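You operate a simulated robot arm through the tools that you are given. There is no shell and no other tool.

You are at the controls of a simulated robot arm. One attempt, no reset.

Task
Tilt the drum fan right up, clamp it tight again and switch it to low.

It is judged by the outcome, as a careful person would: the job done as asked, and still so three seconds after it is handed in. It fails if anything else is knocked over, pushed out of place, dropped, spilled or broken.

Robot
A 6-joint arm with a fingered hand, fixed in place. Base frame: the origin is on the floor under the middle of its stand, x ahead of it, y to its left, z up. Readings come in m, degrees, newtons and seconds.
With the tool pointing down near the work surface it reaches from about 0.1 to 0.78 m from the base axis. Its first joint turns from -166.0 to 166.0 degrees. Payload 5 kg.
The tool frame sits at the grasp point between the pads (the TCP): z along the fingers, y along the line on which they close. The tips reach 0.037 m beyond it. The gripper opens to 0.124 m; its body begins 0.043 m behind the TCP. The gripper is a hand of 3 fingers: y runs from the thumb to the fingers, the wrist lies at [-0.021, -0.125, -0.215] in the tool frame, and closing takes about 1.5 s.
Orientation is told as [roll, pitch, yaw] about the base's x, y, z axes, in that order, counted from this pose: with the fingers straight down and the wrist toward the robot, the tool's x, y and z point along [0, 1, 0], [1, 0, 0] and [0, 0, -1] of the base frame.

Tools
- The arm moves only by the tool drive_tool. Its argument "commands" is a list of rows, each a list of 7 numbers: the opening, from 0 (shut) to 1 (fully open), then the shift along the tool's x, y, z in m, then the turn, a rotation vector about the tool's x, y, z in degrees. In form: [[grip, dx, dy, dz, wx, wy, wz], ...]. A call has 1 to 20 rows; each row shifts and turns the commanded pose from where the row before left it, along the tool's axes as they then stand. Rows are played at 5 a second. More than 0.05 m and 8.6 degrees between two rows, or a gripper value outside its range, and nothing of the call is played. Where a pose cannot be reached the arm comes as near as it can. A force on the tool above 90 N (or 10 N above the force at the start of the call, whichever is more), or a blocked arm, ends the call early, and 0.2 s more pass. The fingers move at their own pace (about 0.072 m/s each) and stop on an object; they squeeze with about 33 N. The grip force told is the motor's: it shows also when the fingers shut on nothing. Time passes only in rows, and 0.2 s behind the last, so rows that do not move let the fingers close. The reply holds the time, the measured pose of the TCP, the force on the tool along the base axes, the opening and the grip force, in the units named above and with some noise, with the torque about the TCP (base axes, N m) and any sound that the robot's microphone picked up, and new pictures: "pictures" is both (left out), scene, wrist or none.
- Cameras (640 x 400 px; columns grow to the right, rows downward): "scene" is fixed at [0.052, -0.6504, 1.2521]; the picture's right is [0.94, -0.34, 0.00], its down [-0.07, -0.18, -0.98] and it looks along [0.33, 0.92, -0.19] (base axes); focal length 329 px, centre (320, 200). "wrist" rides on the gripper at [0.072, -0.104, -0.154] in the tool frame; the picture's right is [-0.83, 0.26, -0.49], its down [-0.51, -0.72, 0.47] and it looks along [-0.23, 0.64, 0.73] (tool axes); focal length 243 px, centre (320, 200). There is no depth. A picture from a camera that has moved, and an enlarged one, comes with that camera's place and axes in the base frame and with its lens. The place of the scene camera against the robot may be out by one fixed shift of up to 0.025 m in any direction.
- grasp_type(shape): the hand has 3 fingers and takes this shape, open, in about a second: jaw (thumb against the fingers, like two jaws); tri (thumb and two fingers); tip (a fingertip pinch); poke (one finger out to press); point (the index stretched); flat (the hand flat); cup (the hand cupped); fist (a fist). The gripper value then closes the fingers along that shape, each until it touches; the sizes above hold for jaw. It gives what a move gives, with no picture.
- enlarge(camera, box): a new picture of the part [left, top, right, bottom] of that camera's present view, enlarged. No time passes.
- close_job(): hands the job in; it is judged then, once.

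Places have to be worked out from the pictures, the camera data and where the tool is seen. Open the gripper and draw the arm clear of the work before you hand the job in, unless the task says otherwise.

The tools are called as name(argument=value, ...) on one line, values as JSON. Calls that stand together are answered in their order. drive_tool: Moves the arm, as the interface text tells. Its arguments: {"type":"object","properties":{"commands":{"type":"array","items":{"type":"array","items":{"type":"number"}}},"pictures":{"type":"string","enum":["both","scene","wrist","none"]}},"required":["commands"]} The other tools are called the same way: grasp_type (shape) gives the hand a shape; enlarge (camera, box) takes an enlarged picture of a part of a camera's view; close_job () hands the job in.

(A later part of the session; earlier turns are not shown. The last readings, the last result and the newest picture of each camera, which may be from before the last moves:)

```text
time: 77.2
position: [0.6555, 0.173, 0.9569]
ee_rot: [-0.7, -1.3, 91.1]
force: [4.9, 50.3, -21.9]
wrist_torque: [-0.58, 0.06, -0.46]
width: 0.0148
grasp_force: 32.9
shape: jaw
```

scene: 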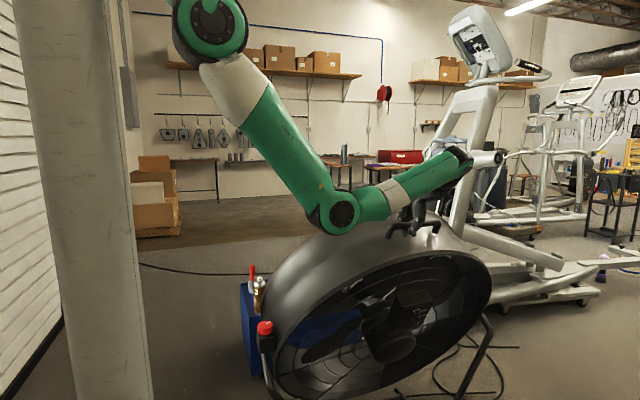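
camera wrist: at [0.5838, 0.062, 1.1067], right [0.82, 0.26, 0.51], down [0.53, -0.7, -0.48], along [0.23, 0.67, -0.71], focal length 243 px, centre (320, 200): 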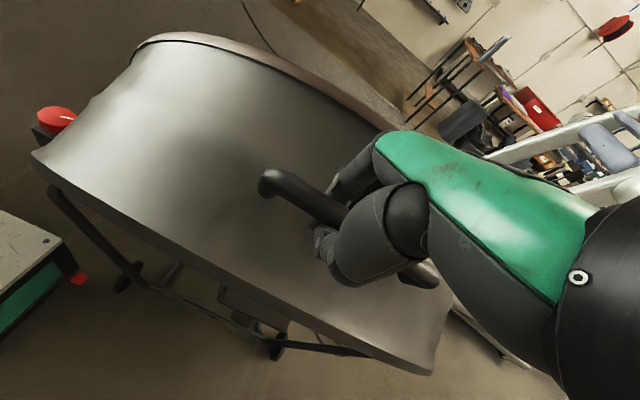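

Still 50 N of elastic load. I ease off another centimetre to nearly unload the hand while the drum rests at its stop.

drive_tool(commands=[[0.0, 0, 0.006, -0.002, 0, 0, 0], [0.0, 0, 0.005, -0.001, 0, 0, 0], [0.0, 0, 0, 0, 0, 0, 0]], pictures="scene")

```text
time: 78.0
position: [0.6561, 0.1809, 0.9596]
ee_rot: [-0.4, -1.0, 90.8]
force: [-0.3, 16.3, -44.2]
wrist_torque: [-1.07, -0.17, -0.2]
width: 0.0123
grasp_force: 33.4
shape: jaw
```

scene: 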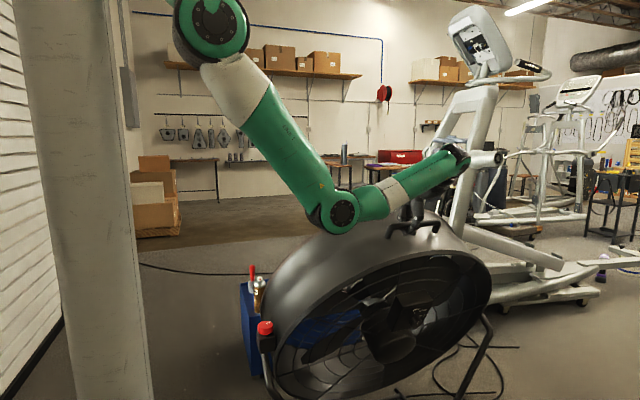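

The small rise put an upward pull on the handle, so I lower slightly and nudge back against the stop so the drum is fully up before I let go.

drive_tool(commands=[[0.0, 0, -0.004, 0.006, 0, 0, 0], [0.0, 0, -0.003, 0.003, 0, 0, 0], [0.0, 0, 0, 0, 0, 0, 0]], pictures="none")

```text
time: 78.8
position: [0.6576, 0.1789, 0.9565]
ee_rot: [-1.3, -1.6, 91.1]
force: [-6.6, 42.6, 7.8]
wrist_torque: [0.27, 0.12, -0.18]
width: 0.0129
grasp_force: 33.0
shape: jaw
```

The drum is pressed against its upper stop (about 43 N). I open the fingers just enough, lift straight up off the bar, and see whether the drum stays where it is.

drive_tool(commands=[[0.15, 0, 0, 0, 0, 0, 0], [0.25, 0, 0, -0.005, 0, 0, 0], [0.3, 0, 0, -0.015, 0, 0, 0], [0.35, 0, 0, -0.02, 0, 0, 0], [0.4, 0, 0, -0.03, 0, 0, 0], [0.4, 0, 0, -0.03, 0, 0, 0]], pictures="both")

enlarge(camera="scene", box=[220, 160, 520, 400])

```text
time: 80.2
position: [0.6549, 0.1726, 1.0528]
ee_rot: [-0.8, -1.3, 90.8]
force: [0.1, 0.2, 0.4]
wrist_torque: [-0.02, 0.0, -0.02]
width: 0.0496
grasp_force: 0.1
shape: jaw
camera wrist: at [0.5825, 0.0636, 1.2033], right [0.82, 0.26, 0.51], down [0.52, -0.7, -0.48], along [0.23, 0.66, -0.71], focal length 243 px, centre (320, 200)
```

scene: 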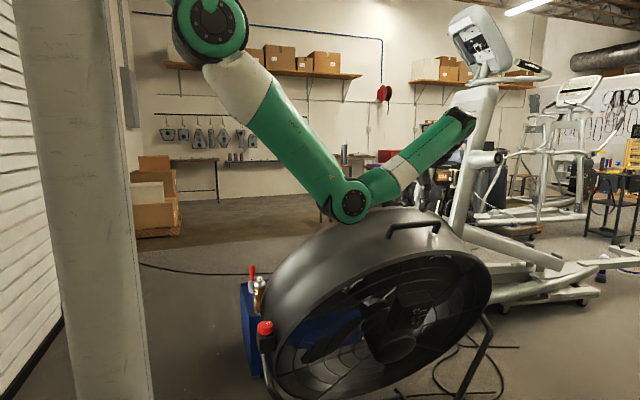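
wrist: 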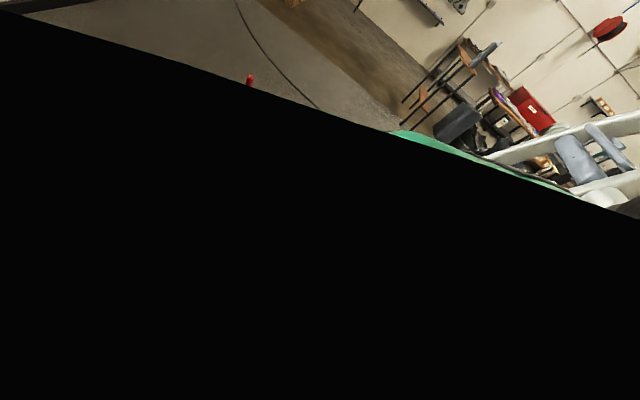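

```text
1.67 times, centred on (370, 280) of scene
camera zoom: at [0.052, -0.6504, 1.2521], right [0.94, -0.34, 0.0], down [-0.07, -0.18, -0.98], along [0.33, 0.92, -0.19], focal length 548 px, centre (237, 67)
```

zoom: 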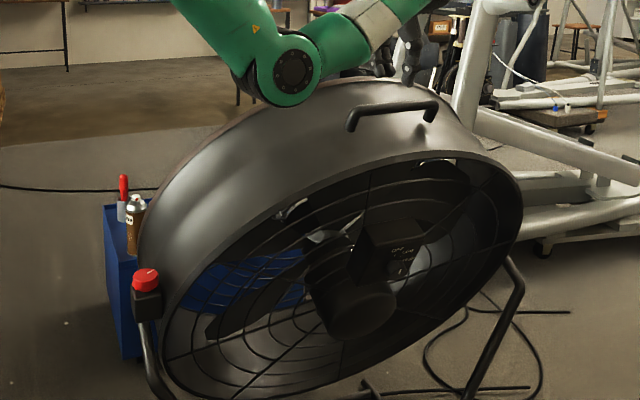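

The drum stays up by itself at its stop (about 30°, bar now near y 0.176). Now I go back to the knob to tighten it; the tilted drum leans over the old hand position, so I'll come in with the palm leaning 20° away from it. First I travel back in front of the drum.

drive_tool(commands=[[0.5, 0.03, 0, 0.0, -0.8, 1.3, 0.8], [0.55, 0.04, 0, 0.01, 0, 0, 0], [0.55, 0.04, 0, 0.012, 0, 0, 0], [0.55, 0.04, 0, 0.012, 0, 0, 0], [0.55, 0.04, 0, 0.012, 0, 0, 0], [0.55, 0.04, 0, 0.012, 0, 0, 0], [0.55, 0.04, 0, 0.014, 0, 0, 0], [0.55, 0.04, 0, 0.014, 0, 0, 0], [0.55, 0.04, 0, 0.015, 0, 0, 0]], pictures="both")

```text
time: 82.2
position: [0.3122, 0.1822, 0.9421]
ee_rot: [0.4, -2.2, 90.1]
force: [0.2, 0.3, -0.1]
wrist_torque: [0.0, 0.06, 0.0]
width: 0.0675
grasp_force: 0.2
shape: jaw
out of reach, approached as far as the arm can: row 2, 3
camera wrist: at [0.2405, 0.0725, 1.0938], right [0.83, 0.24, 0.5], down [0.5, -0.7, -0.5], along [0.23, 0.67, -0.71], focal length 243 px, centre (320, 200)
```

scene: 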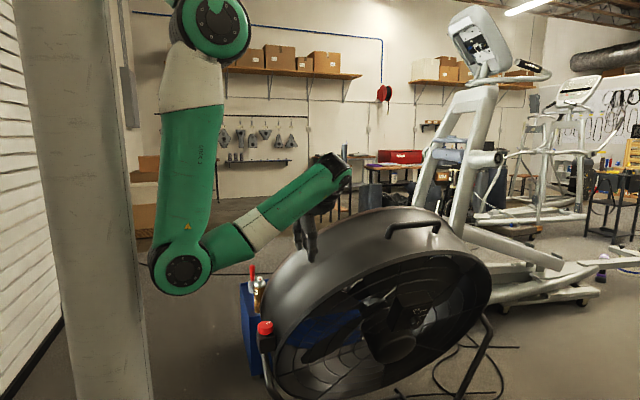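
wrist: 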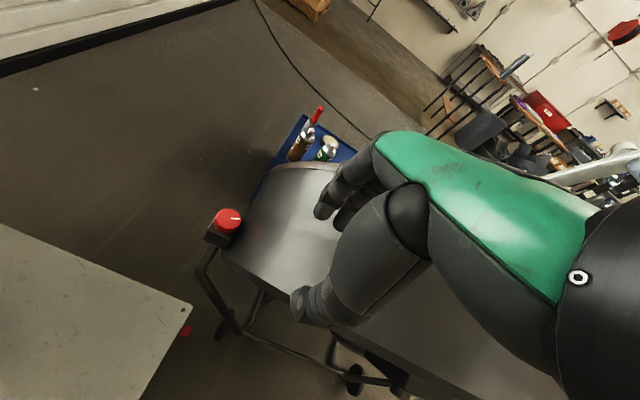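

The drum still stands at its tilt. I move above the knob, lean the hand 18° more about the closing axis (palm away from the drum), and turn to yaw 128° for clockwise tightening strokes.

drive_tool(commands=[[0.55, 0.027, 0.0385, 0, 0, 0, 0], [0.55, 0.027, 0.0385, 0, 0, 0, 0], [0.55, 0.027, 0.0385, 0, 0, 0, 0], [0.55, 0.027, 0.0385, 0, 0, 0, 0], [0.55, 0, 0, 0, 0.4, -8, 0], [0.55, 0, 0, 0, 0, -8, 0], [0.55, 0, 0, 0, 0, -2, 0], [0.55, -0.01, 0, 0.028, 0, 0, 0], [0.52, -0.01, 0, 0.028, 0, 0, 0], [0.5, 0, -0.0017, 0, -2.6, 0, -7.14], [0.5, 0, -0.0017, 0, -2.6, 0, -7.14], [0.5, 0, -0.0017, 0, -2.6, 0, -7.14], [0.5, 0, -0.0017, 0, -2.6, 0, -7.14], [0.5, 0, -0.0017, 0, -2.6, 0, -7.14]], pictures="both")

enlarge(camera="wrist", box=[170, 180, 410, 380])

enlarge(camera="scene", box=[210, 220, 330, 360])

```text
time: 85.2
position: [0.2407, 0.3305, 0.9021]
ee_rot: [-19.2, -2.9, 128.2]
force: [0.2, -0.3, 0.0]
wrist_torque: [-0.03, 0.04, -0.03]
width: 0.0627
grasp_force: 0.2
shape: jaw
camera wrist: at [0.2159, 0.1701, 1.0188], right [0.35, 0.56, 0.75], down [0.93, -0.16, -0.31], along [-0.05, 0.81, -0.58], focal length 243 px, centre (320, 200)
```

scene: 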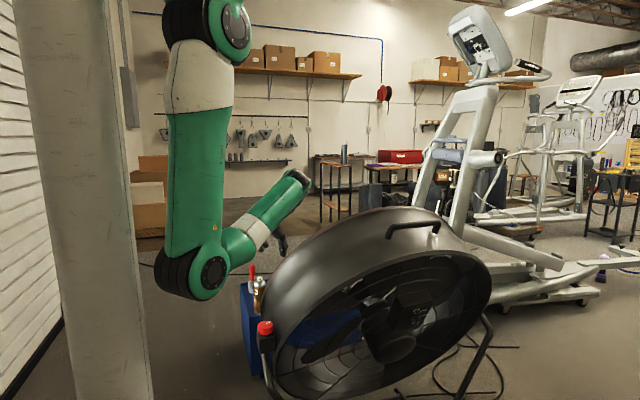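
wrist: 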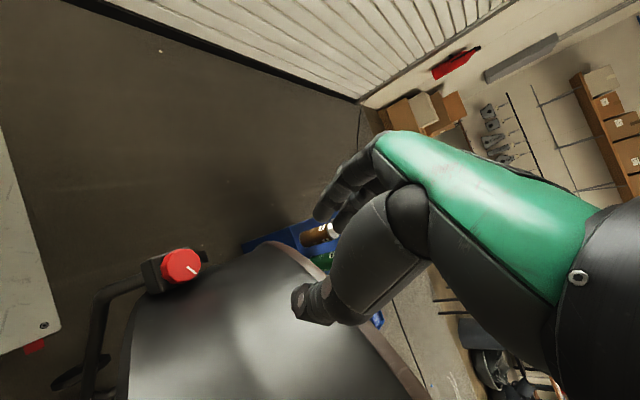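

```text
2.00 times, centred on (290, 280) of wrist
camera zoom: at [0.2159, 0.1701, 1.0188], right [0.35, 0.56, 0.75], down [0.93, -0.16, -0.31], along [-0.05, 0.81, -0.58], focal length 485 px, centre (380, 40)
```

zoom: 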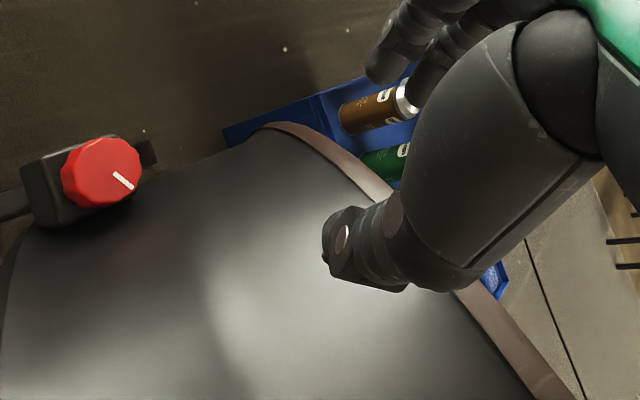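

```text
2.86 times, centred on (270, 290) of scene
camera zoom: at [0.052, -0.6504, 1.2521], right [0.94, -0.34, 0.0], down [-0.07, -0.18, -0.98], along [0.33, 0.92, -0.19], focal length 940 px, centre (463, -57)
```

zoom: 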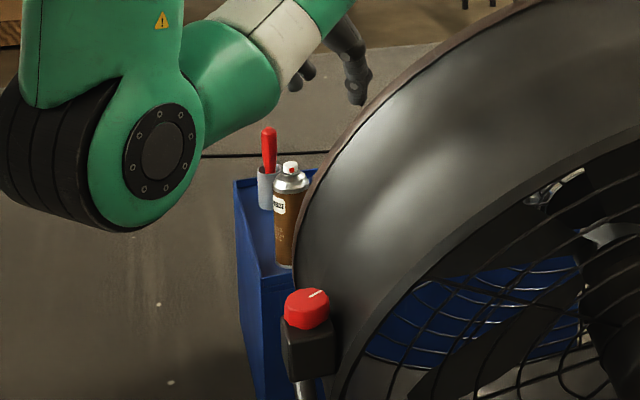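

The hand is tilted as wanted (fingers pointing down and toward the drum) but I'm about 3.5 cm off the knob in x with a 3° skew. I correct both, then descend vertically to z≈0.70 above the knob.

drive_tool(commands=[[0.5, 0, 0, 0, 3, 0, 0], [0.5, 0.0263, 0.0194, -0.0092, 0, 0, 0], [0.5, 0.0131, 0, 0.0378, 0, 0, 0], [0.5, 0.0131, 0, 0.0378, 0, 0, 0], [0.5, 0.0131, 0, 0.0378, 0, 0, 0], [0.5, 0.0131, 0, 0.0378, 0, 0, 0], [0.5, 0.0131, 0, 0.0378, 0, 0, 0]], pictures="both")

enlarge(camera="wrist", box=[210, 160, 410, 340])

enlarge(camera="scene", box=[220, 250, 320, 360])

```text
time: 86.8
position: [0.2083, 0.3289, 0.7022]
ee_rot: [-19.2, -0.1, 127.1]
force: [-0.4, -0.3, -0.3]
wrist_torque: [0.02, 0.01, -0.02]
width: 0.0623
grasp_force: 0.1
shape: jaw
camera wrist: at [0.1767, 0.1743, 0.8237], right [0.34, 0.58, 0.74], down [0.94, -0.19, -0.28], along [-0.02, 0.79, -0.61], focal length 243 px, centre (320, 200)
```

scene: 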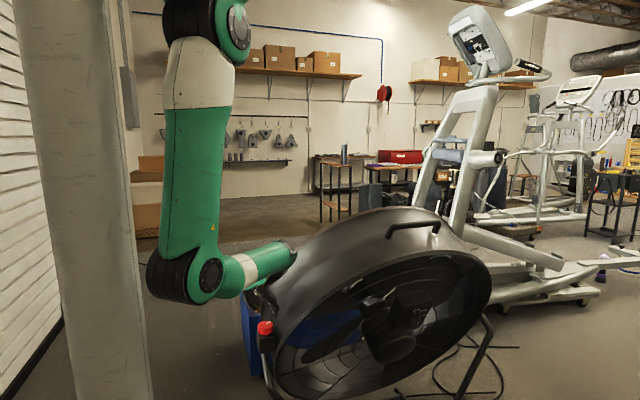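
wrist: 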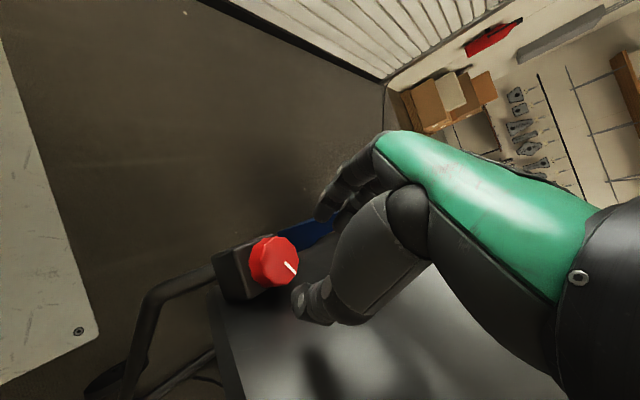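

```text
2.22 times, centred on (310, 250) of wrist
camera zoom: at [0.1767, 0.1743, 0.8237], right [0.34, 0.58, 0.74], down [0.94, -0.19, -0.28], along [-0.02, 0.79, -0.61], focal length 539 px, centre (342, 89)
```

zoom: 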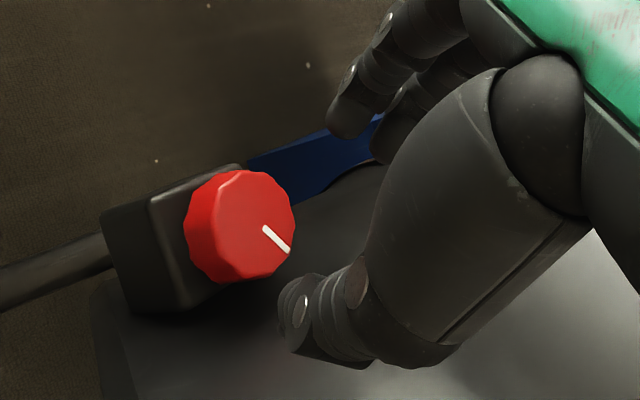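

```text
3.64 times, centred on (270, 305) of scene
camera zoom: at [0.052, -0.6504, 1.2521], right [0.94, -0.34, 0.0], down [-0.07, -0.18, -0.98], along [0.33, 0.92, -0.19], focal length 1197 px, centre (502, -182)
```

zoom: 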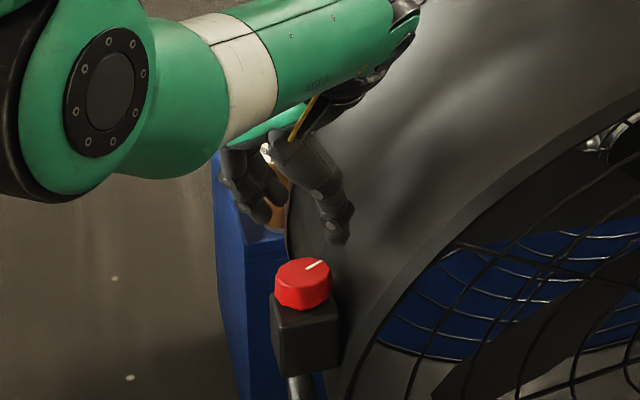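

The knob is still at (0.2165, 0.336) and the tilted hand lines up over it. I turn to yaw 119° to keep the thumb off the barrel, descend to z≈0.645, and close on the knob.

drive_tool(commands=[[0.5, 0, 0.0016, 0, 2.63, 0, 7.56], [0.5, 0.0094, 0, 0.027, 0, 0, 0], [0.5, 0.0066, 0, 0.0189, 0, 0, 0], [0.5, 0.0028, 0, 0.008, 0, 0, 0]], pictures="none")

drive_tool(commands=[[0.35, 0, 0, 0, 0, 0, 0], [0.2, 0, 0, 0, 0, 0, 0], [0.2, 0, 0, 0, 0, 0, 0], [0.2, 0, 0, 0, 0, 0, 0]], pictures="wrist")

enlarge(camera="wrist", box=[210, 160, 410, 340])

enlarge(camera="scene", box=[220, 250, 320, 360])

```text
time: 87.8
position: [0.2056, 0.3297, 0.6442]
ee_rot: [-19.1, 0.0, 119.0]
force: [0.0, -0.9, -0.1]
wrist_torque: [0.0, -0.02, 0.0]
width: 0.0624
grasp_force: 0.0
shape: jaw
```

```text
time: 88.8
position: [0.2056, 0.3297, 0.644]
ee_rot: [-19.1, -0.1, 119.2]
force: [1.9, -0.2, -3.9]
wrist_torque: [-0.03, 0.0, -0.07]
width: 0.0433
grasp_force: 33.0
shape: jaw
camera wrist: at [0.1525, 0.1809, 0.7668], right [0.42, 0.53, 0.74], down [0.9, -0.32, -0.28], along [0.09, 0.78, -0.62], focal length 243 px, centre (320, 200)
```

wrist: 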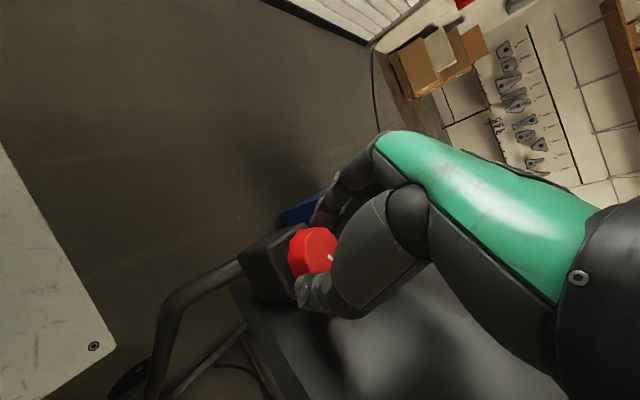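

```text
2.22 times, centred on (310, 250) of wrist
camera zoom: at [0.1525, 0.1809, 0.7668], right [0.42, 0.53, 0.74], down [0.9, -0.32, -0.28], along [0.09, 0.78, -0.62], focal length 539 px, centre (342, 89)
```

zoom: 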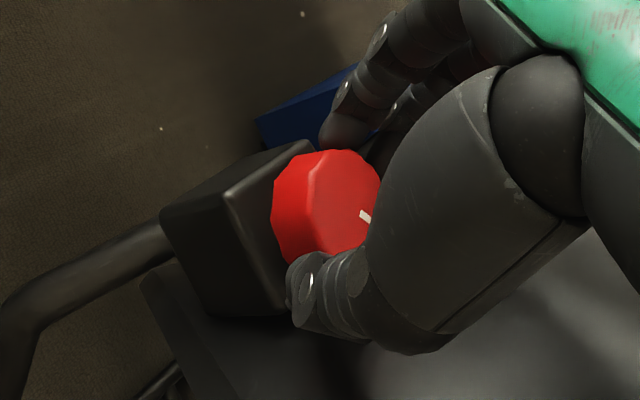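

```text
3.64 times, centred on (270, 305) of scene
camera zoom: at [0.052, -0.6504, 1.2521], right [0.94, -0.34, 0.0], down [-0.07, -0.18, -0.98], along [0.33, 0.92, -0.19], focal length 1197 px, centre (502, -182)
```

zoom: 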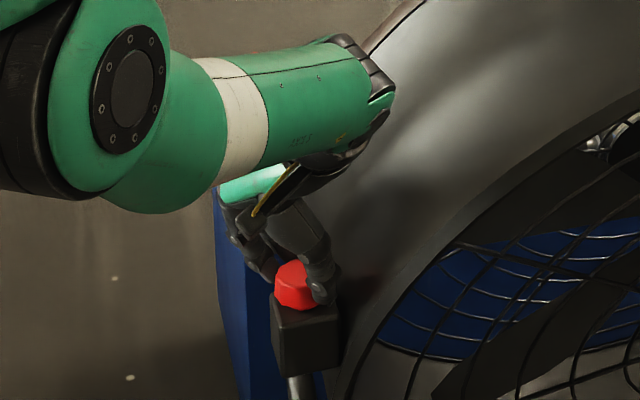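

The knob is gripped (33 N). I turn it 28° clockwise about its own axis.

drive_tool(commands=[[0.2, 0, 0.0014, 0, 2.3, 0, 6.62], [0.2, 0, 0.0014, 0, 2.3, 0, 6.62], [0.2, 0, 0.0014, 0, 2.3, 0, 6.62], [0.2, 0, 0.0014, 0, 2.3, 0, 6.62]], pictures="wrist")

enlarge(camera="wrist", box=[210, 160, 410, 340])

enlarge(camera="scene", box=[220, 250, 320, 360])

```text
time: 89.8
position: [0.2036, 0.3345, 0.6443]
ee_rot: [-19.3, -0.1, 91.0]
force: [2.3, -1.7, -1.7]
wrist_torque: [0.09, -0.04, 0.01]
width: 0.0431
grasp_force: 32.9
shape: jaw
camera wrist: at [0.0868, 0.229, 0.7664], right [0.62, 0.27, 0.74], down [0.65, -0.71, -0.28], along [0.45, 0.65, -0.61], focal length 243 px, centre (320, 200)
```

wrist: 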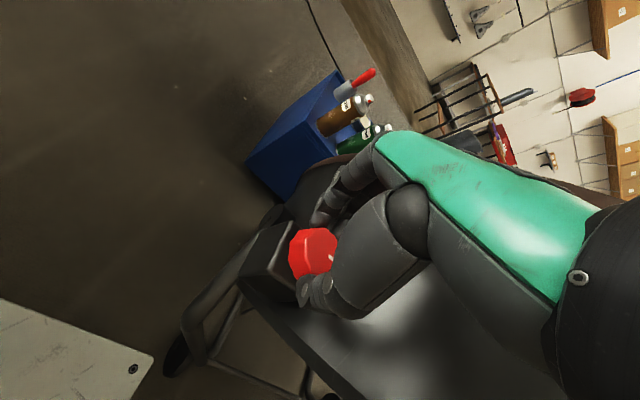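

```text
2.22 times, centred on (310, 250) of wrist
camera zoom: at [0.0868, 0.229, 0.7664], right [0.62, 0.27, 0.74], down [0.65, -0.71, -0.28], along [0.45, 0.65, -0.61], focal length 539 px, centre (342, 89)
```

zoom: 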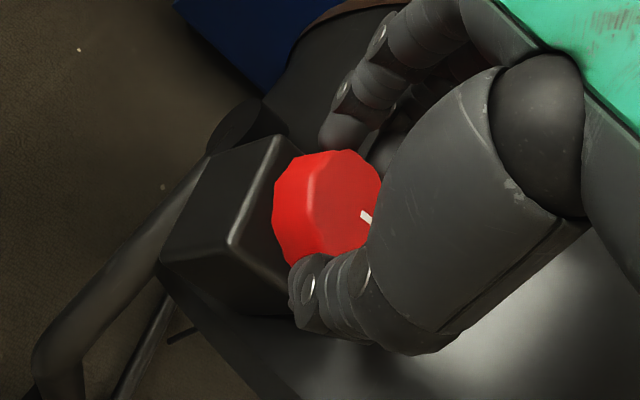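

```text
3.64 times, centred on (270, 305) of scene
camera zoom: at [0.052, -0.6504, 1.2521], right [0.94, -0.34, 0.0], down [-0.07, -0.18, -0.98], along [0.33, 0.92, -0.19], focal length 1197 px, centre (502, -182)
```

zoom: 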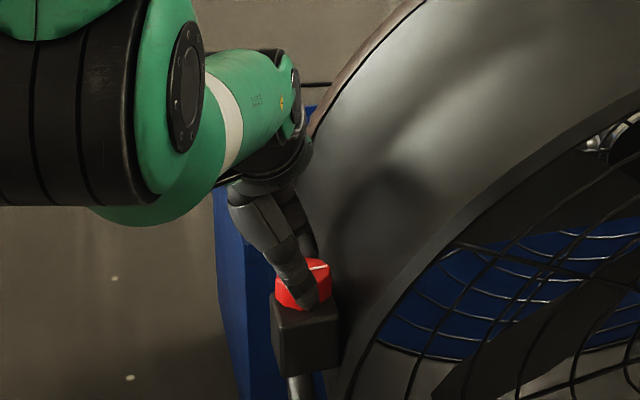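

The knob followed the hand for the full 28° with almost no load. I repeat: open, lift, turn back, descend, grip and turn 28° clockwise again.

drive_tool(commands=[[0.45, 0, 0, 0, 0, 0, 0], [0.5, 0, 0, 0, 0, 0, 0], [0.5, -0.0099, 0, -0.0284, 0, 0, 0], [0.5, 0, -0.0014, 0, -2.3, 0, -6.62], [0.5, 0, -0.0014, 0, -2.3, 0, -6.62], [0.5, 0, -0.0014, 0, -2.3, 0, -6.62], [0.5, 0, -0.0014, 0, -2.3, 0, -6.62], [0.5, 0.005, 0, 0.0142, 0, 0, 0], [0.5, 0.0049, 0, 0.0142, 0, 0, 0], [0.35, 0, 0, 0, 0, 0, 0], [0.2, 0, 0, 0, 0, 0, 0], [0.2, 0, 0, 0, 0, 0, 0], [0.2, 0, 0, 0, 0, 0, 0], [0.2, 0, 0.0014, 0, 2.3, 0, 6.62], [0.2, 0, 0.0014, 0, 2.3, 0, 6.62], [0.2, 0, 0.0014, 0, 2.3, 0, 6.62], [0.2, 0, 0.0014, 0, 2.3, 0, 6.62]], pictures="none")

drive_tool(commands=[[0.45, 0, 0, 0, 0, 0, 0], [0.5, 0, 0, 0, 0, 0, 0], [0.5, -0.0099, 0, -0.0284, 0, 0, 0], [0.5, 0, -0.0014, 0, -2.3, 0, -6.62], [0.5, 0, -0.0014, 0, -2.3, 0, -6.62], [0.5, 0, -0.0014, 0, -2.3, 0, -6.62], [0.5, 0, -0.0014, 0, -2.3, 0, -6.62], [0.5, 0.005, 0, 0.0142, 0, 0, 0], [0.5, 0.0049, 0, 0.0142, 0, 0, 0], [0.35, 0, 0, 0, 0, 0, 0], [0.2, 0, 0, 0, 0, 0, 0], [0.2, 0, 0, 0, 0, 0, 0], [0.2, 0, 0, 0, 0, 0, 0], [0.2, 0, 0.0014, 0, 2.3, 0, 6.62], [0.2, 0, 0.0014, 0, 2.3, 0, 6.62], [0.2, 0, 0.0014, 0, 2.3, 0, 6.62], [0.2, 0, 0.0014, 0, 2.3, 0, 6.62]], pictures="both")

enlarge(camera="wrist", box=[210, 160, 410, 340])

enlarge(camera="scene", box=[220, 250, 320, 360])

```text
time: 93.3
position: [0.2026, 0.3358, 0.6449]
ee_rot: [-19.2, -0.1, 91.1]
force: [5.1, 3.8, -1.8]
wrist_torque: [0.24, -0.08, 0.05]
width: 0.0433
grasp_force: 33.0
shape: jaw
```

```text
time: 97.0
position: [0.201, 0.3353, 0.6444]
ee_rot: [-19.1, 0.0, 91.0]
force: [1.0, 7.2, -13.3]
wrist_torque: [0.29, 0.15, 0.12]
width: 0.0417
grasp_force: 32.6
shape: jaw
camera wrist: at [0.0855, 0.2291, 0.7661], right [0.62, 0.27, 0.74], down [0.65, -0.71, -0.28], along [0.45, 0.65, -0.61], focal length 243 px, centre (320, 200)
```

scene: 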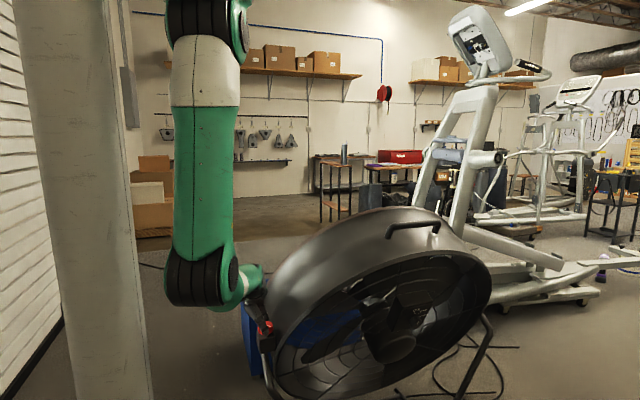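
wrist: 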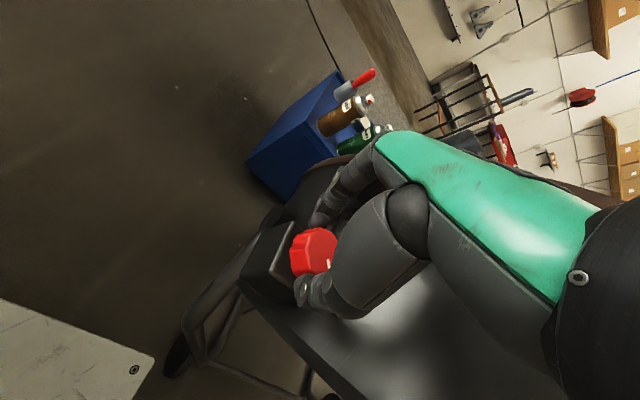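

```text
2.22 times, centred on (310, 250) of wrist
camera zoom: at [0.0855, 0.2291, 0.7661], right [0.62, 0.27, 0.74], down [0.65, -0.71, -0.28], along [0.45, 0.65, -0.61], focal length 539 px, centre (342, 89)
```

zoom: 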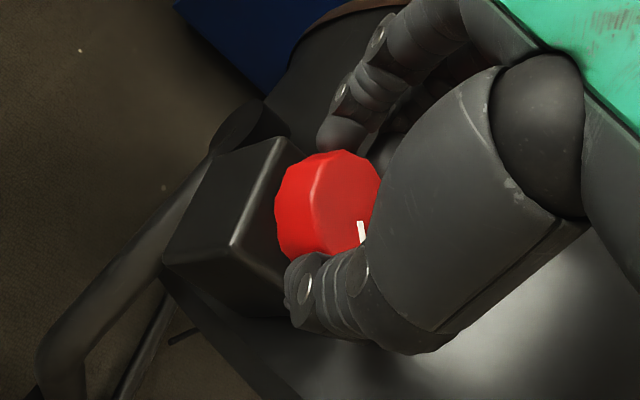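

```text
3.64 times, centred on (270, 305) of scene
camera zoom: at [0.052, -0.6504, 1.2521], right [0.94, -0.34, 0.0], down [-0.07, -0.18, -0.98], along [0.33, 0.92, -0.19], focal length 1197 px, centre (502, -182)
```

zoom: 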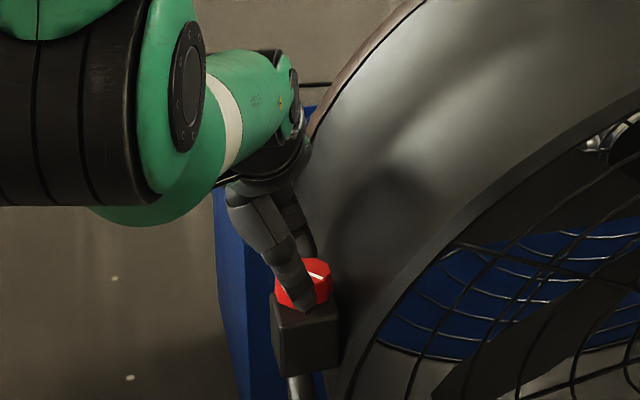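

The line is now at roughly 44°. Another clockwise stroke of 28°, then a last one into the tight stop.

drive_tool(commands=[[0.45, 0, 0, 0, 0, 0, 0], [0.5, 0, 0, 0, 0, 0, 0], [0.5, -0.0099, 0, -0.0284, 0, 0, 0], [0.5, 0, -0.0014, 0, -2.3, 0, -6.62], [0.5, 0, -0.0014, 0, -2.3, 0, -6.62], [0.5, 0, -0.0014, 0, -2.3, 0, -6.62], [0.5, 0, -0.0014, 0, -2.3, 0, -6.62], [0.5, 0.005, 0, 0.0142, 0, 0, 0], [0.5, 0.0049, 0, 0.0142, 0, 0, 0], [0.35, 0, 0, 0, 0, 0, 0], [0.2, 0, 0, 0, 0, 0, 0], [0.2, 0, 0, 0, 0, 0, 0], [0.2, 0, 0, 0, 0, 0, 0], [0.2, 0, 0.0014, 0, 2.3, 0, 6.62], [0.2, 0, 0.0014, 0, 2.3, 0, 6.62], [0.2, 0, 0.0014, 0, 2.3, 0, 6.62], [0.2, 0, 0.0014, 0, 2.3, 0, 6.62]], pictures="none")

drive_tool(commands=[[0.45, 0, 0, 0, 0, 0, 0], [0.5, 0, 0, 0, 0, 0, 0], [0.5, -0.0099, 0, -0.0284, 0, 0, 0], [0.5, 0, -0.0014, 0, -2.3, 0, -6.62], [0.5, 0, -0.0014, 0, -2.3, 0, -6.62], [0.5, 0, -0.0014, 0, -2.3, 0, -6.62], [0.5, 0, -0.0014, 0, -2.3, 0, -6.62], [0.5, 0.005, 0, 0.0142, 0, 0, 0], [0.5, 0.0049, 0, 0.0142, 0, 0, 0], [0.35, 0, 0, 0, 0, 0, 0], [0.2, 0, 0, 0, 0, 0, 0], [0.2, 0, 0, 0, 0, 0, 0], [0.2, 0, 0, 0, 0, 0, 0], [0.2, 0, 0.0014, 0, 2.3, 0, 6.62], [0.2, 0, 0.0014, 0, 2.3, 0, 6.62]], pictures="wrist")

enlarge(camera="wrist", box=[210, 160, 410, 340])

```text
time: 100.5
position: [0.2019, 0.3359, 0.6441]
ee_rot: [-19.2, 0.0, 91.1]
force: [1.7, 3.8, -7.6]
wrist_torque: [0.16, 0.05, 0.07]
width: 0.0423
grasp_force: 32.9
shape: jaw
```

```text
time: 103.8
position: [0.2007, 0.332, 0.6447]
ee_rot: [-19.0, 0.0, 105.0]
force: [-4.8, 3.5, -8.3]
wrist_torque: [0.45, 0.36, 0.52]
width: 0.0422
grasp_force: 32.8
shape: jaw
camera wrist: at [0.1138, 0.2005, 0.7663], right [0.54, 0.41, 0.74], down [0.8, -0.53, -0.28], along [0.28, 0.74, -0.62], focal length 243 px, centre (320, 200)
```

wrist: 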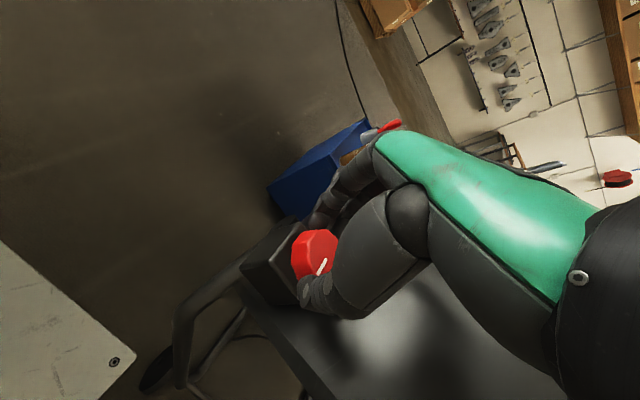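

```text
2.22 times, centred on (310, 250) of wrist
camera zoom: at [0.1138, 0.2005, 0.7663], right [0.54, 0.41, 0.74], down [0.8, -0.53, -0.28], along [0.28, 0.74, -0.62], focal length 539 px, centre (342, 89)
```

zoom: 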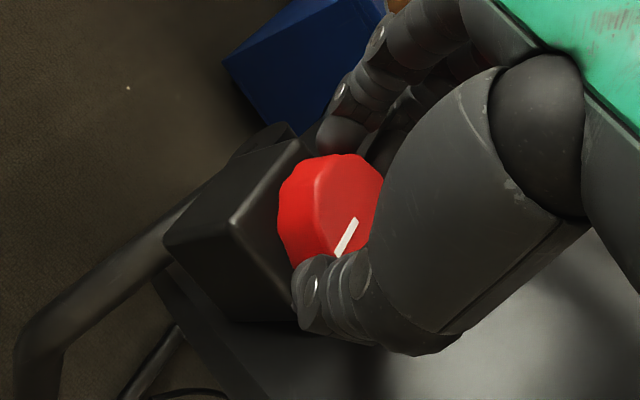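

Torque has risen to 0.52 Nm with the line nearly at its starting direction. I turn further into the stop to make it firmly tight.

drive_tool(commands=[[0.2, 0, 0.0014, 0, 2.3, 0, 6.62], [0.2, 0, 0, 0, 0, 0, 0]], pictures="none")

drive_tool(commands=[[0.2, 0, 0.0014, 0, 2.3, 0, 6.62], [0.2, 0, 0, 0, 0, 0, 0]], pictures="both")

enlarge(camera="wrist", box=[210, 160, 410, 340])

enlarge(camera="scene", box=[220, 250, 320, 360])

```text
time: 104.3
position: [0.2007, 0.332, 0.6434]
ee_rot: [-18.9, -0.1, 98.0]
force: [-14.6, 5.8, -10.2]
wrist_torque: [0.64, 0.75, 0.92]
width: 0.0412
grasp_force: 33.0
shape: jaw
```

```text
time: 105.0
position: [0.2009, 0.334, 0.644]
ee_rot: [-18.9, -0.1, 91.0]
force: [-24.2, 4.7, -10.5]
wrist_torque: [0.74, 1.03, 1.31]
width: 0.0404
grasp_force: 33.1
shape: jaw
camera wrist: at [0.084, 0.2282, 0.7661], right [0.62, 0.27, 0.74], down [0.65, -0.71, -0.28], along [0.45, 0.65, -0.62], focal length 243 px, centre (320, 200)
```

scene: 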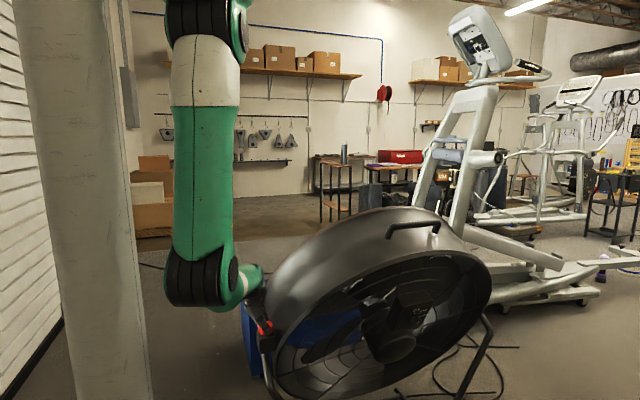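
wrist: 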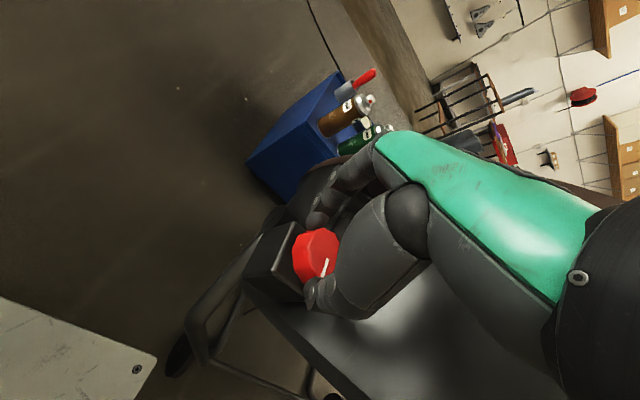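

```text
2.22 times, centred on (310, 250) of wrist
camera zoom: at [0.084, 0.2282, 0.7661], right [0.62, 0.27, 0.74], down [0.65, -0.71, -0.28], along [0.45, 0.65, -0.62], focal length 539 px, centre (342, 89)
```

zoom: 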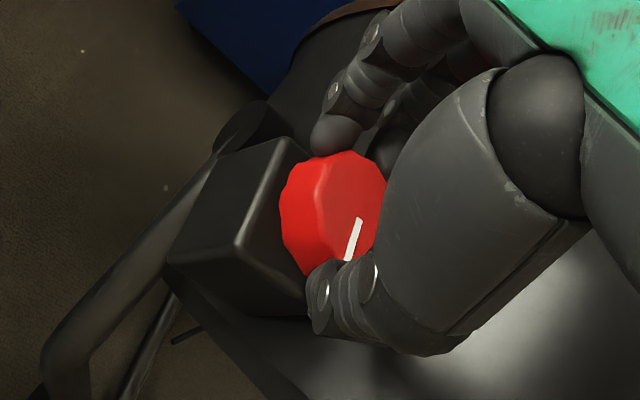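

```text
3.64 times, centred on (270, 305) of scene
camera zoom: at [0.052, -0.6504, 1.2521], right [0.94, -0.34, 0.0], down [-0.07, -0.18, -0.98], along [0.33, 0.92, -0.19], focal length 1197 px, centre (502, -182)
```

zoom: 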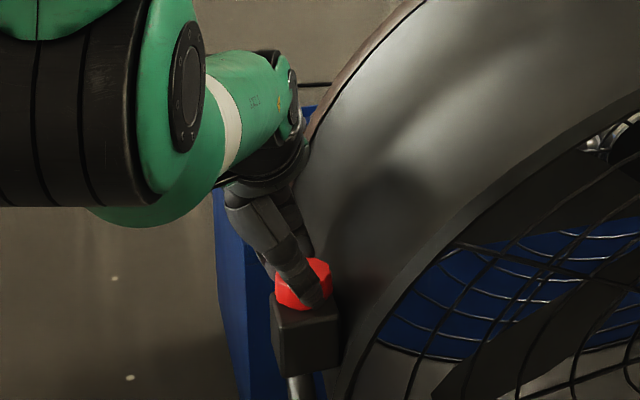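

The knob is firmly at its tight stop (1.3 Nm, line back to its original direction) and the drum is still up. I open, lift straight off and check the line and the tilt.

drive_tool(commands=[[0.4, 0, 0, 0, 0, 0, 0], [0.5, 0, 0, 0, 0, 0, 0], [0.5, -0.0099, 0, -0.0284, 0, 0, 0], [0.5, -0.0131, 0, -0.0378, 0, 0, 0], [0.5, -0.0131, 0, -0.0378, 0, 0, 0], [0.5, -0.0131, 0, -0.0378, 0, 0, 0], [0.5, -0.0131, 0, -0.0378, 0, 0, 0]], pictures="both")

enlarge(camera="wrist", box=[200, 180, 440, 380])

enlarge(camera="scene", box=[220, 160, 520, 400])

enlarge(camera="scene", box=[370, 270, 450, 350])

```text
time: 106.5
position: [0.2002, 0.3363, 0.8347]
ee_rot: [-19.0, 0.1, 91.0]
force: [0.4, 0.4, 0.1]
wrist_torque: [0.0, -0.01, -0.01]
width: 0.0619
grasp_force: 0.0
shape: jaw
camera wrist: at [0.0835, 0.2292, 0.9559], right [0.62, 0.27, 0.74], down [0.65, -0.71, -0.28], along [0.45, 0.65, -0.62], focal length 243 px, centre (320, 200)
```

scene: 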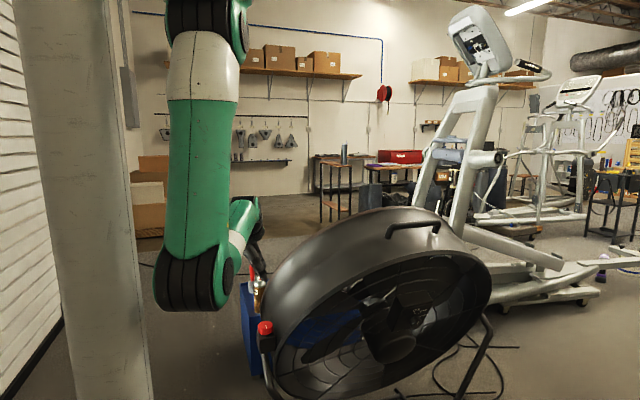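
wrist: 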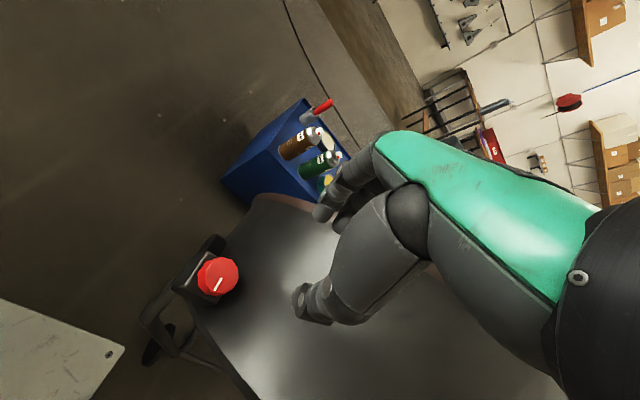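

```text
2.00 times, centred on (320, 280) of wrist
camera zoom: at [0.0835, 0.2292, 0.9559], right [0.62, 0.27, 0.74], down [0.65, -0.71, -0.28], along [0.45, 0.65, -0.62], focal length 485 px, centre (320, 40)
```

zoom: 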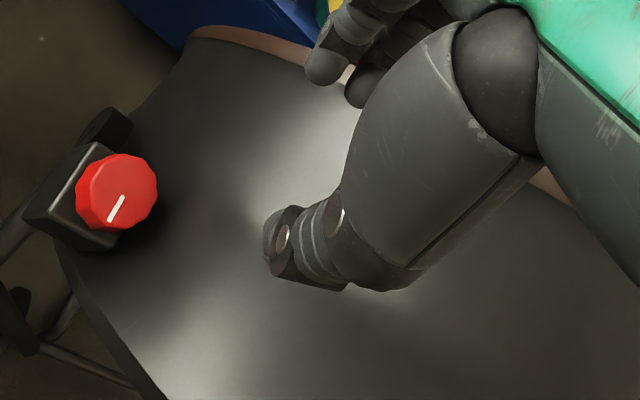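

```text
1.67 times, centred on (370, 280) of scene
camera zoom: at [0.052, -0.6504, 1.2521], right [0.94, -0.34, 0.0], down [-0.07, -0.18, -0.98], along [0.33, 0.92, -0.19], focal length 548 px, centre (237, 67)
```

zoom: 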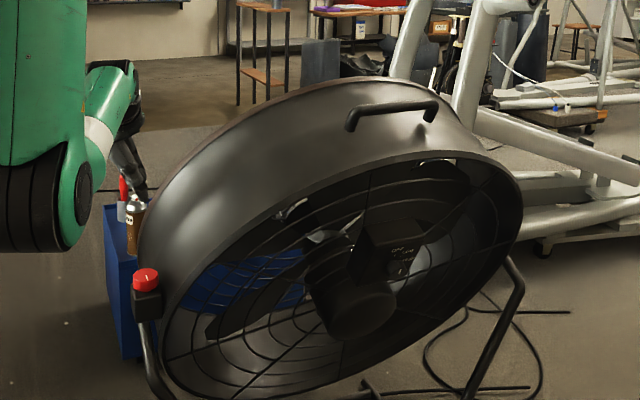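

```text
5.00 times, centred on (410, 310) of scene
camera zoom: at [0.052, -0.6504, 1.2521], right [0.94, -0.34, 0.0], down [-0.07, -0.18, -0.98], along [0.33, 0.92, -0.19], focal length 1645 px, centre (-130, -350)
```

zoom: 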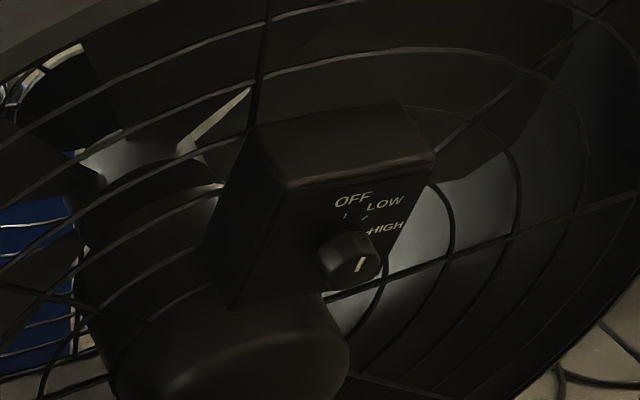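

The clamp line is back at its tight position and the drum stays up. Next is the dial: the box sits in front of the grille near x≈0.68, y≈0.15, z≈0.64, with the dial facing forward and 30° down. I move the hand to the front of the fan to view it with the wrist camera.

drive_tool(commands=[[0.4, 0, 0, 0, 0, 8, 0], [0.3, 0, 0, 0, 0, 8, 0], [0.2, 0, 0, 0, 0, 3, 0], [0.2, 0, -0.05, 0, 0, 0, 0], [0.2, 0, -0.05, 0, 0, 0, 0], [0.2, 0, -0.05, 0, 0, 0, 0], [0.2, 0, -0.05, 0, 0, 0, 0], [0.2, 0, -0.05, 0, 0, 0, 0], [0.2, 0, -0.05, 0, 0, 0, 0], [0.2, 0, -0.03, 0, 0, 0, 0]], pictures="both")

```text
time: 108.2
position: [0.1654, 0.1838, 0.8409]
ee_rot: [-2.3, -1.0, 114.1]
force: [0.5, -0.8, 0.3]
wrist_torque: [0.06, 0.04, 0.03]
width: 0.0253
grasp_force: 0.1
shape: jaw
stopped in row 8: the arm was blocked; the commanded pose is now the measured one
camera wrist: at [0.1389, 0.0545, 0.9912], right [0.64, 0.56, 0.53], down [0.77, -0.44, -0.46], along [-0.03, 0.7, -0.71], focal length 243 px, centre (320, 200)
```

scene: 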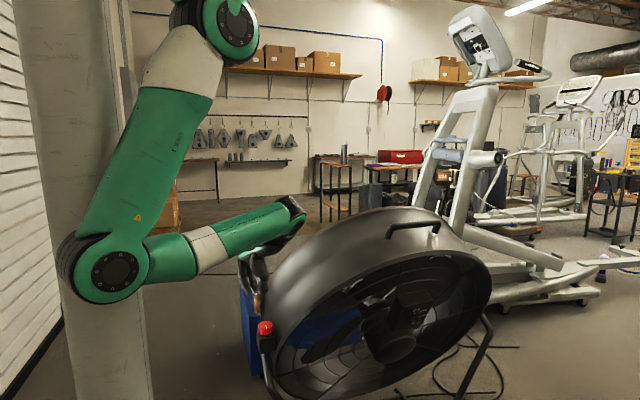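
wrist: 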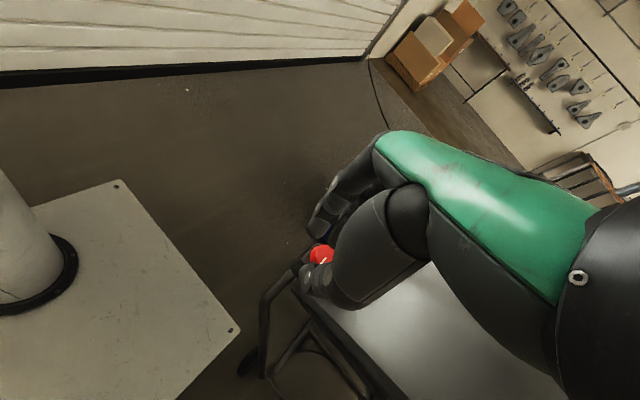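

The elbow touched the stand's pillar, so I must not retract this far. I move outward (+x) again, keeping clear of the drum's left rim, and turn the hand back toward yaw 60°.

drive_tool(commands=[[0.2, -0.0284, -0.0346, 0, 0, 0, 0], [0.2, -0.0284, -0.0346, 0, 0, 0, 0], [0.2, -0.0284, -0.0346, 0, 0, 0, 0], [0.2, -0.0284, -0.0346, 0, 0, 0, 0], [0.2, -0.0284, -0.0346, 0, 0, 0, 0]], pictures="scene")

```text
time: 108.7
position: [0.1465, 0.1699, 0.8329]
ee_rot: [0.6, -1.4, 128.5]
force: [-0.5, -0.2, 0.1]
wrist_torque: [0.06, -0.01, -0.02]
width: 0.0246
grasp_force: 0.0
shape: jaw
stopped in row 2: the arm was blocked; the commanded pose is now the measured one
```

scene: 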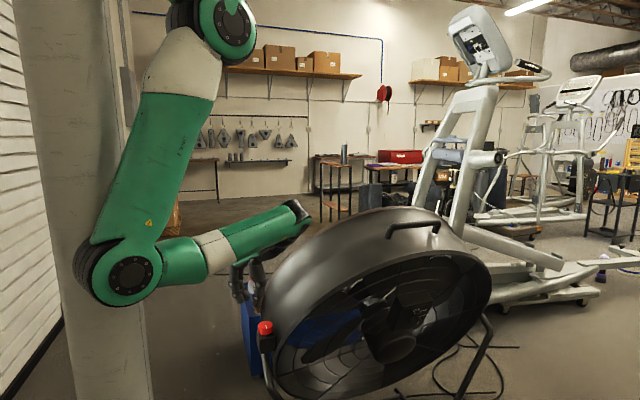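

Still the elbow against the pillar, because the arm is folded too close at this azimuth. I go back the way I came (toward +y, slightly outward) to free the elbow, and restore the hand's yaw.

drive_tool(commands=[[0.2, -0.0327, 0.0251, 0, 0, 0, 0], [0.2, -0.0327, 0.0251, 0, 0, 0, 0], [0.2, -0.0327, 0.0251, 0, 0, 0, 0], [0.2, 0, 0, -0.01, 0, 0, 8], [0.2, 0, 0, -0.01, 0, 0, 8], [0.2, 0, 0, -0.01, 0, 0, 8], [0.2, 0, 0, -0.01, 0, 0, 8]], pictures="scene")

```text
time: 110.3
position: [0.1805, 0.2934, 0.8709]
ee_rot: [1.0, -0.3, 95.5]
force: [0.9, -1.1, -0.6]
wrist_torque: [0.03, 0.01, 0.0]
width: 0.025
grasp_force: 0.0
shape: jaw
```

scene: 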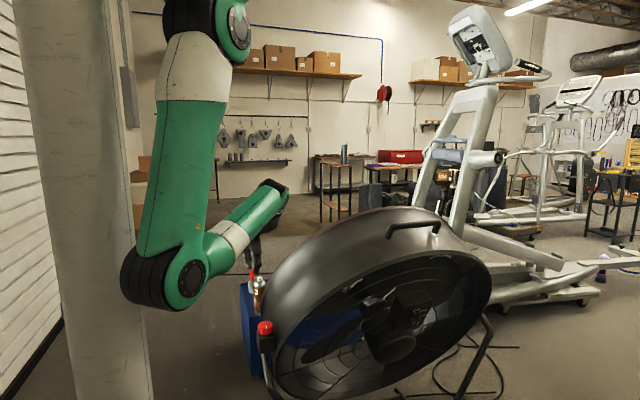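

The elbow is free. I now go over the drum's upper left with the arm extended, toward (0.54, 0.10, 1.0), the same way I came from the handle.

drive_tool(commands=[[0.2, -0.014, 0.02, -0.035, 0, 0, 0], [0.2, -0.014, 0.02, -0.035, 0, 0, 0], [0.2, -0.0232, -0.0409, 0, 0, 0, 0], [0.2, -0.0232, -0.0409, 0, 0, 0, 0], [0.2, -0.0232, -0.0409, 0, 0, 0, 0], [0.2, -0.0232, -0.0409, 0, 0, 0, 0], [0.2, -0.0365, -0.01725, -0.01, 0, 0, 0], [0.2, -0.0365, -0.01725, -0.01, 0, 0, 0], [0.2, -0.0365, -0.01725, -0.01, 0, 0, 0], [0.2, -0.0365, -0.01725, -0.01, 0, 0, 0], [0.2, -0.0365, -0.01725, -0.01, 0, 0, 0], [0.2, -0.0365, -0.01725, -0.01, 0, 0, 0]], pictures="both")

```text
time: 112.9
position: [0.5474, 0.1316, 0.9523]
ee_rot: [0.8, -0.4, 95.7]
force: [0.7, -0.5, -0.4]
wrist_torque: [-0.01, -0.01, -0.02]
width: 0.0251
grasp_force: 0.0
shape: jaw
out of reach, approached as far as the arm can: row 8, 9, 10, 11, 12
camera wrist: at [0.4886, 0.0204, 1.1072], right [0.81, 0.34, 0.48], down [0.57, -0.67, -0.48], along [0.16, 0.66, -0.73], focal length 243 px, centre (320, 200)
```

scene: 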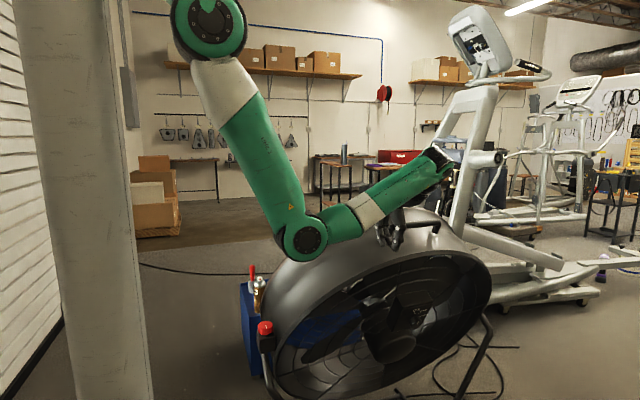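
wrist: 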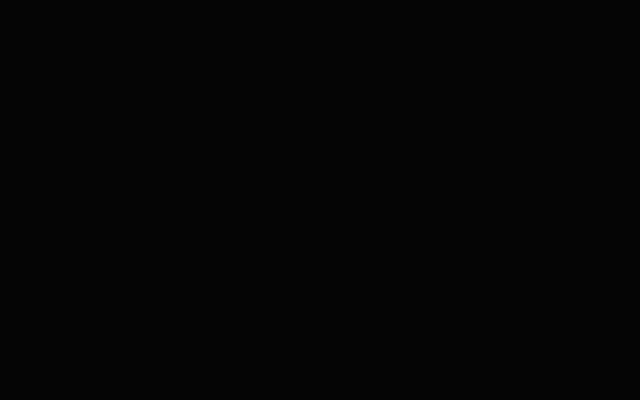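

The arm could only hold z≈0.95 here because of its fold limit, but it is clear of the rim. I move toward −y, away from the drum, and turn the hand to yaw ~47°, which suits this azimuth better and should free the camera view.

drive_tool(commands=[[0.2, 0.004, -0.04, 0, 0, 0, 0], [0.2, 0.004, -0.04, 0, 0, 0, 0], [0.2, 0.004, -0.04, 0, 0, 0, 0], [0.2, 0.004, -0.04, 0, 0, 0, 0], [0.2, 0, 0, 0, 0, 0, 8], [0.2, 0, 0, 0, 0, 0, 8], [0.2, 0, 0, 0, 0, 0, 8], [0.2, 0, 0, 0, 0, 0, 8], [0.2, 0, 0, 0, 0, 0, 8], [0.2, 0, 0, 0, 0, 0, 8]], pictures="both")

```text
time: 115.1
position: [0.5779, 0.0001, 0.8946]
ee_rot: [0.8, 0.6, 47.4]
force: [-0.1, -0.2, 0.1]
wrist_torque: [0.06, 0.04, 0.0]
width: 0.0248
grasp_force: 0.0
shape: jaw
out of reach, approached as far as the arm can: row 1, 2, 3, 4
camera wrist: at [0.4568, -0.0268, 1.0522], right [0.8, -0.37, 0.48], down [-0.12, -0.87, -0.47], along [0.59, 0.32, -0.74], focal length 243 px, centre (320, 200)
```

scene: 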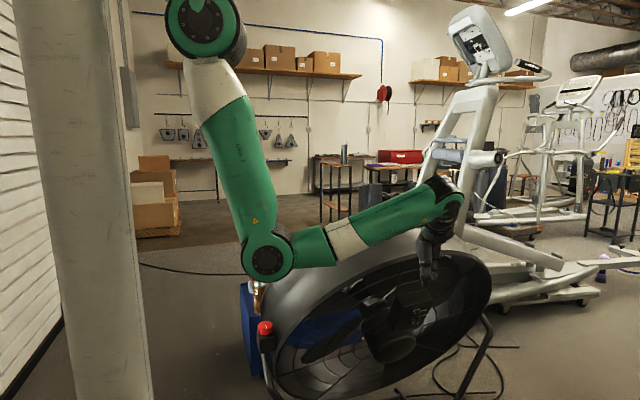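
wrist: 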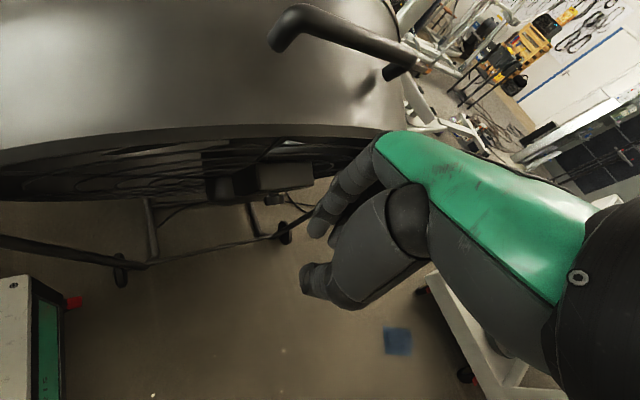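

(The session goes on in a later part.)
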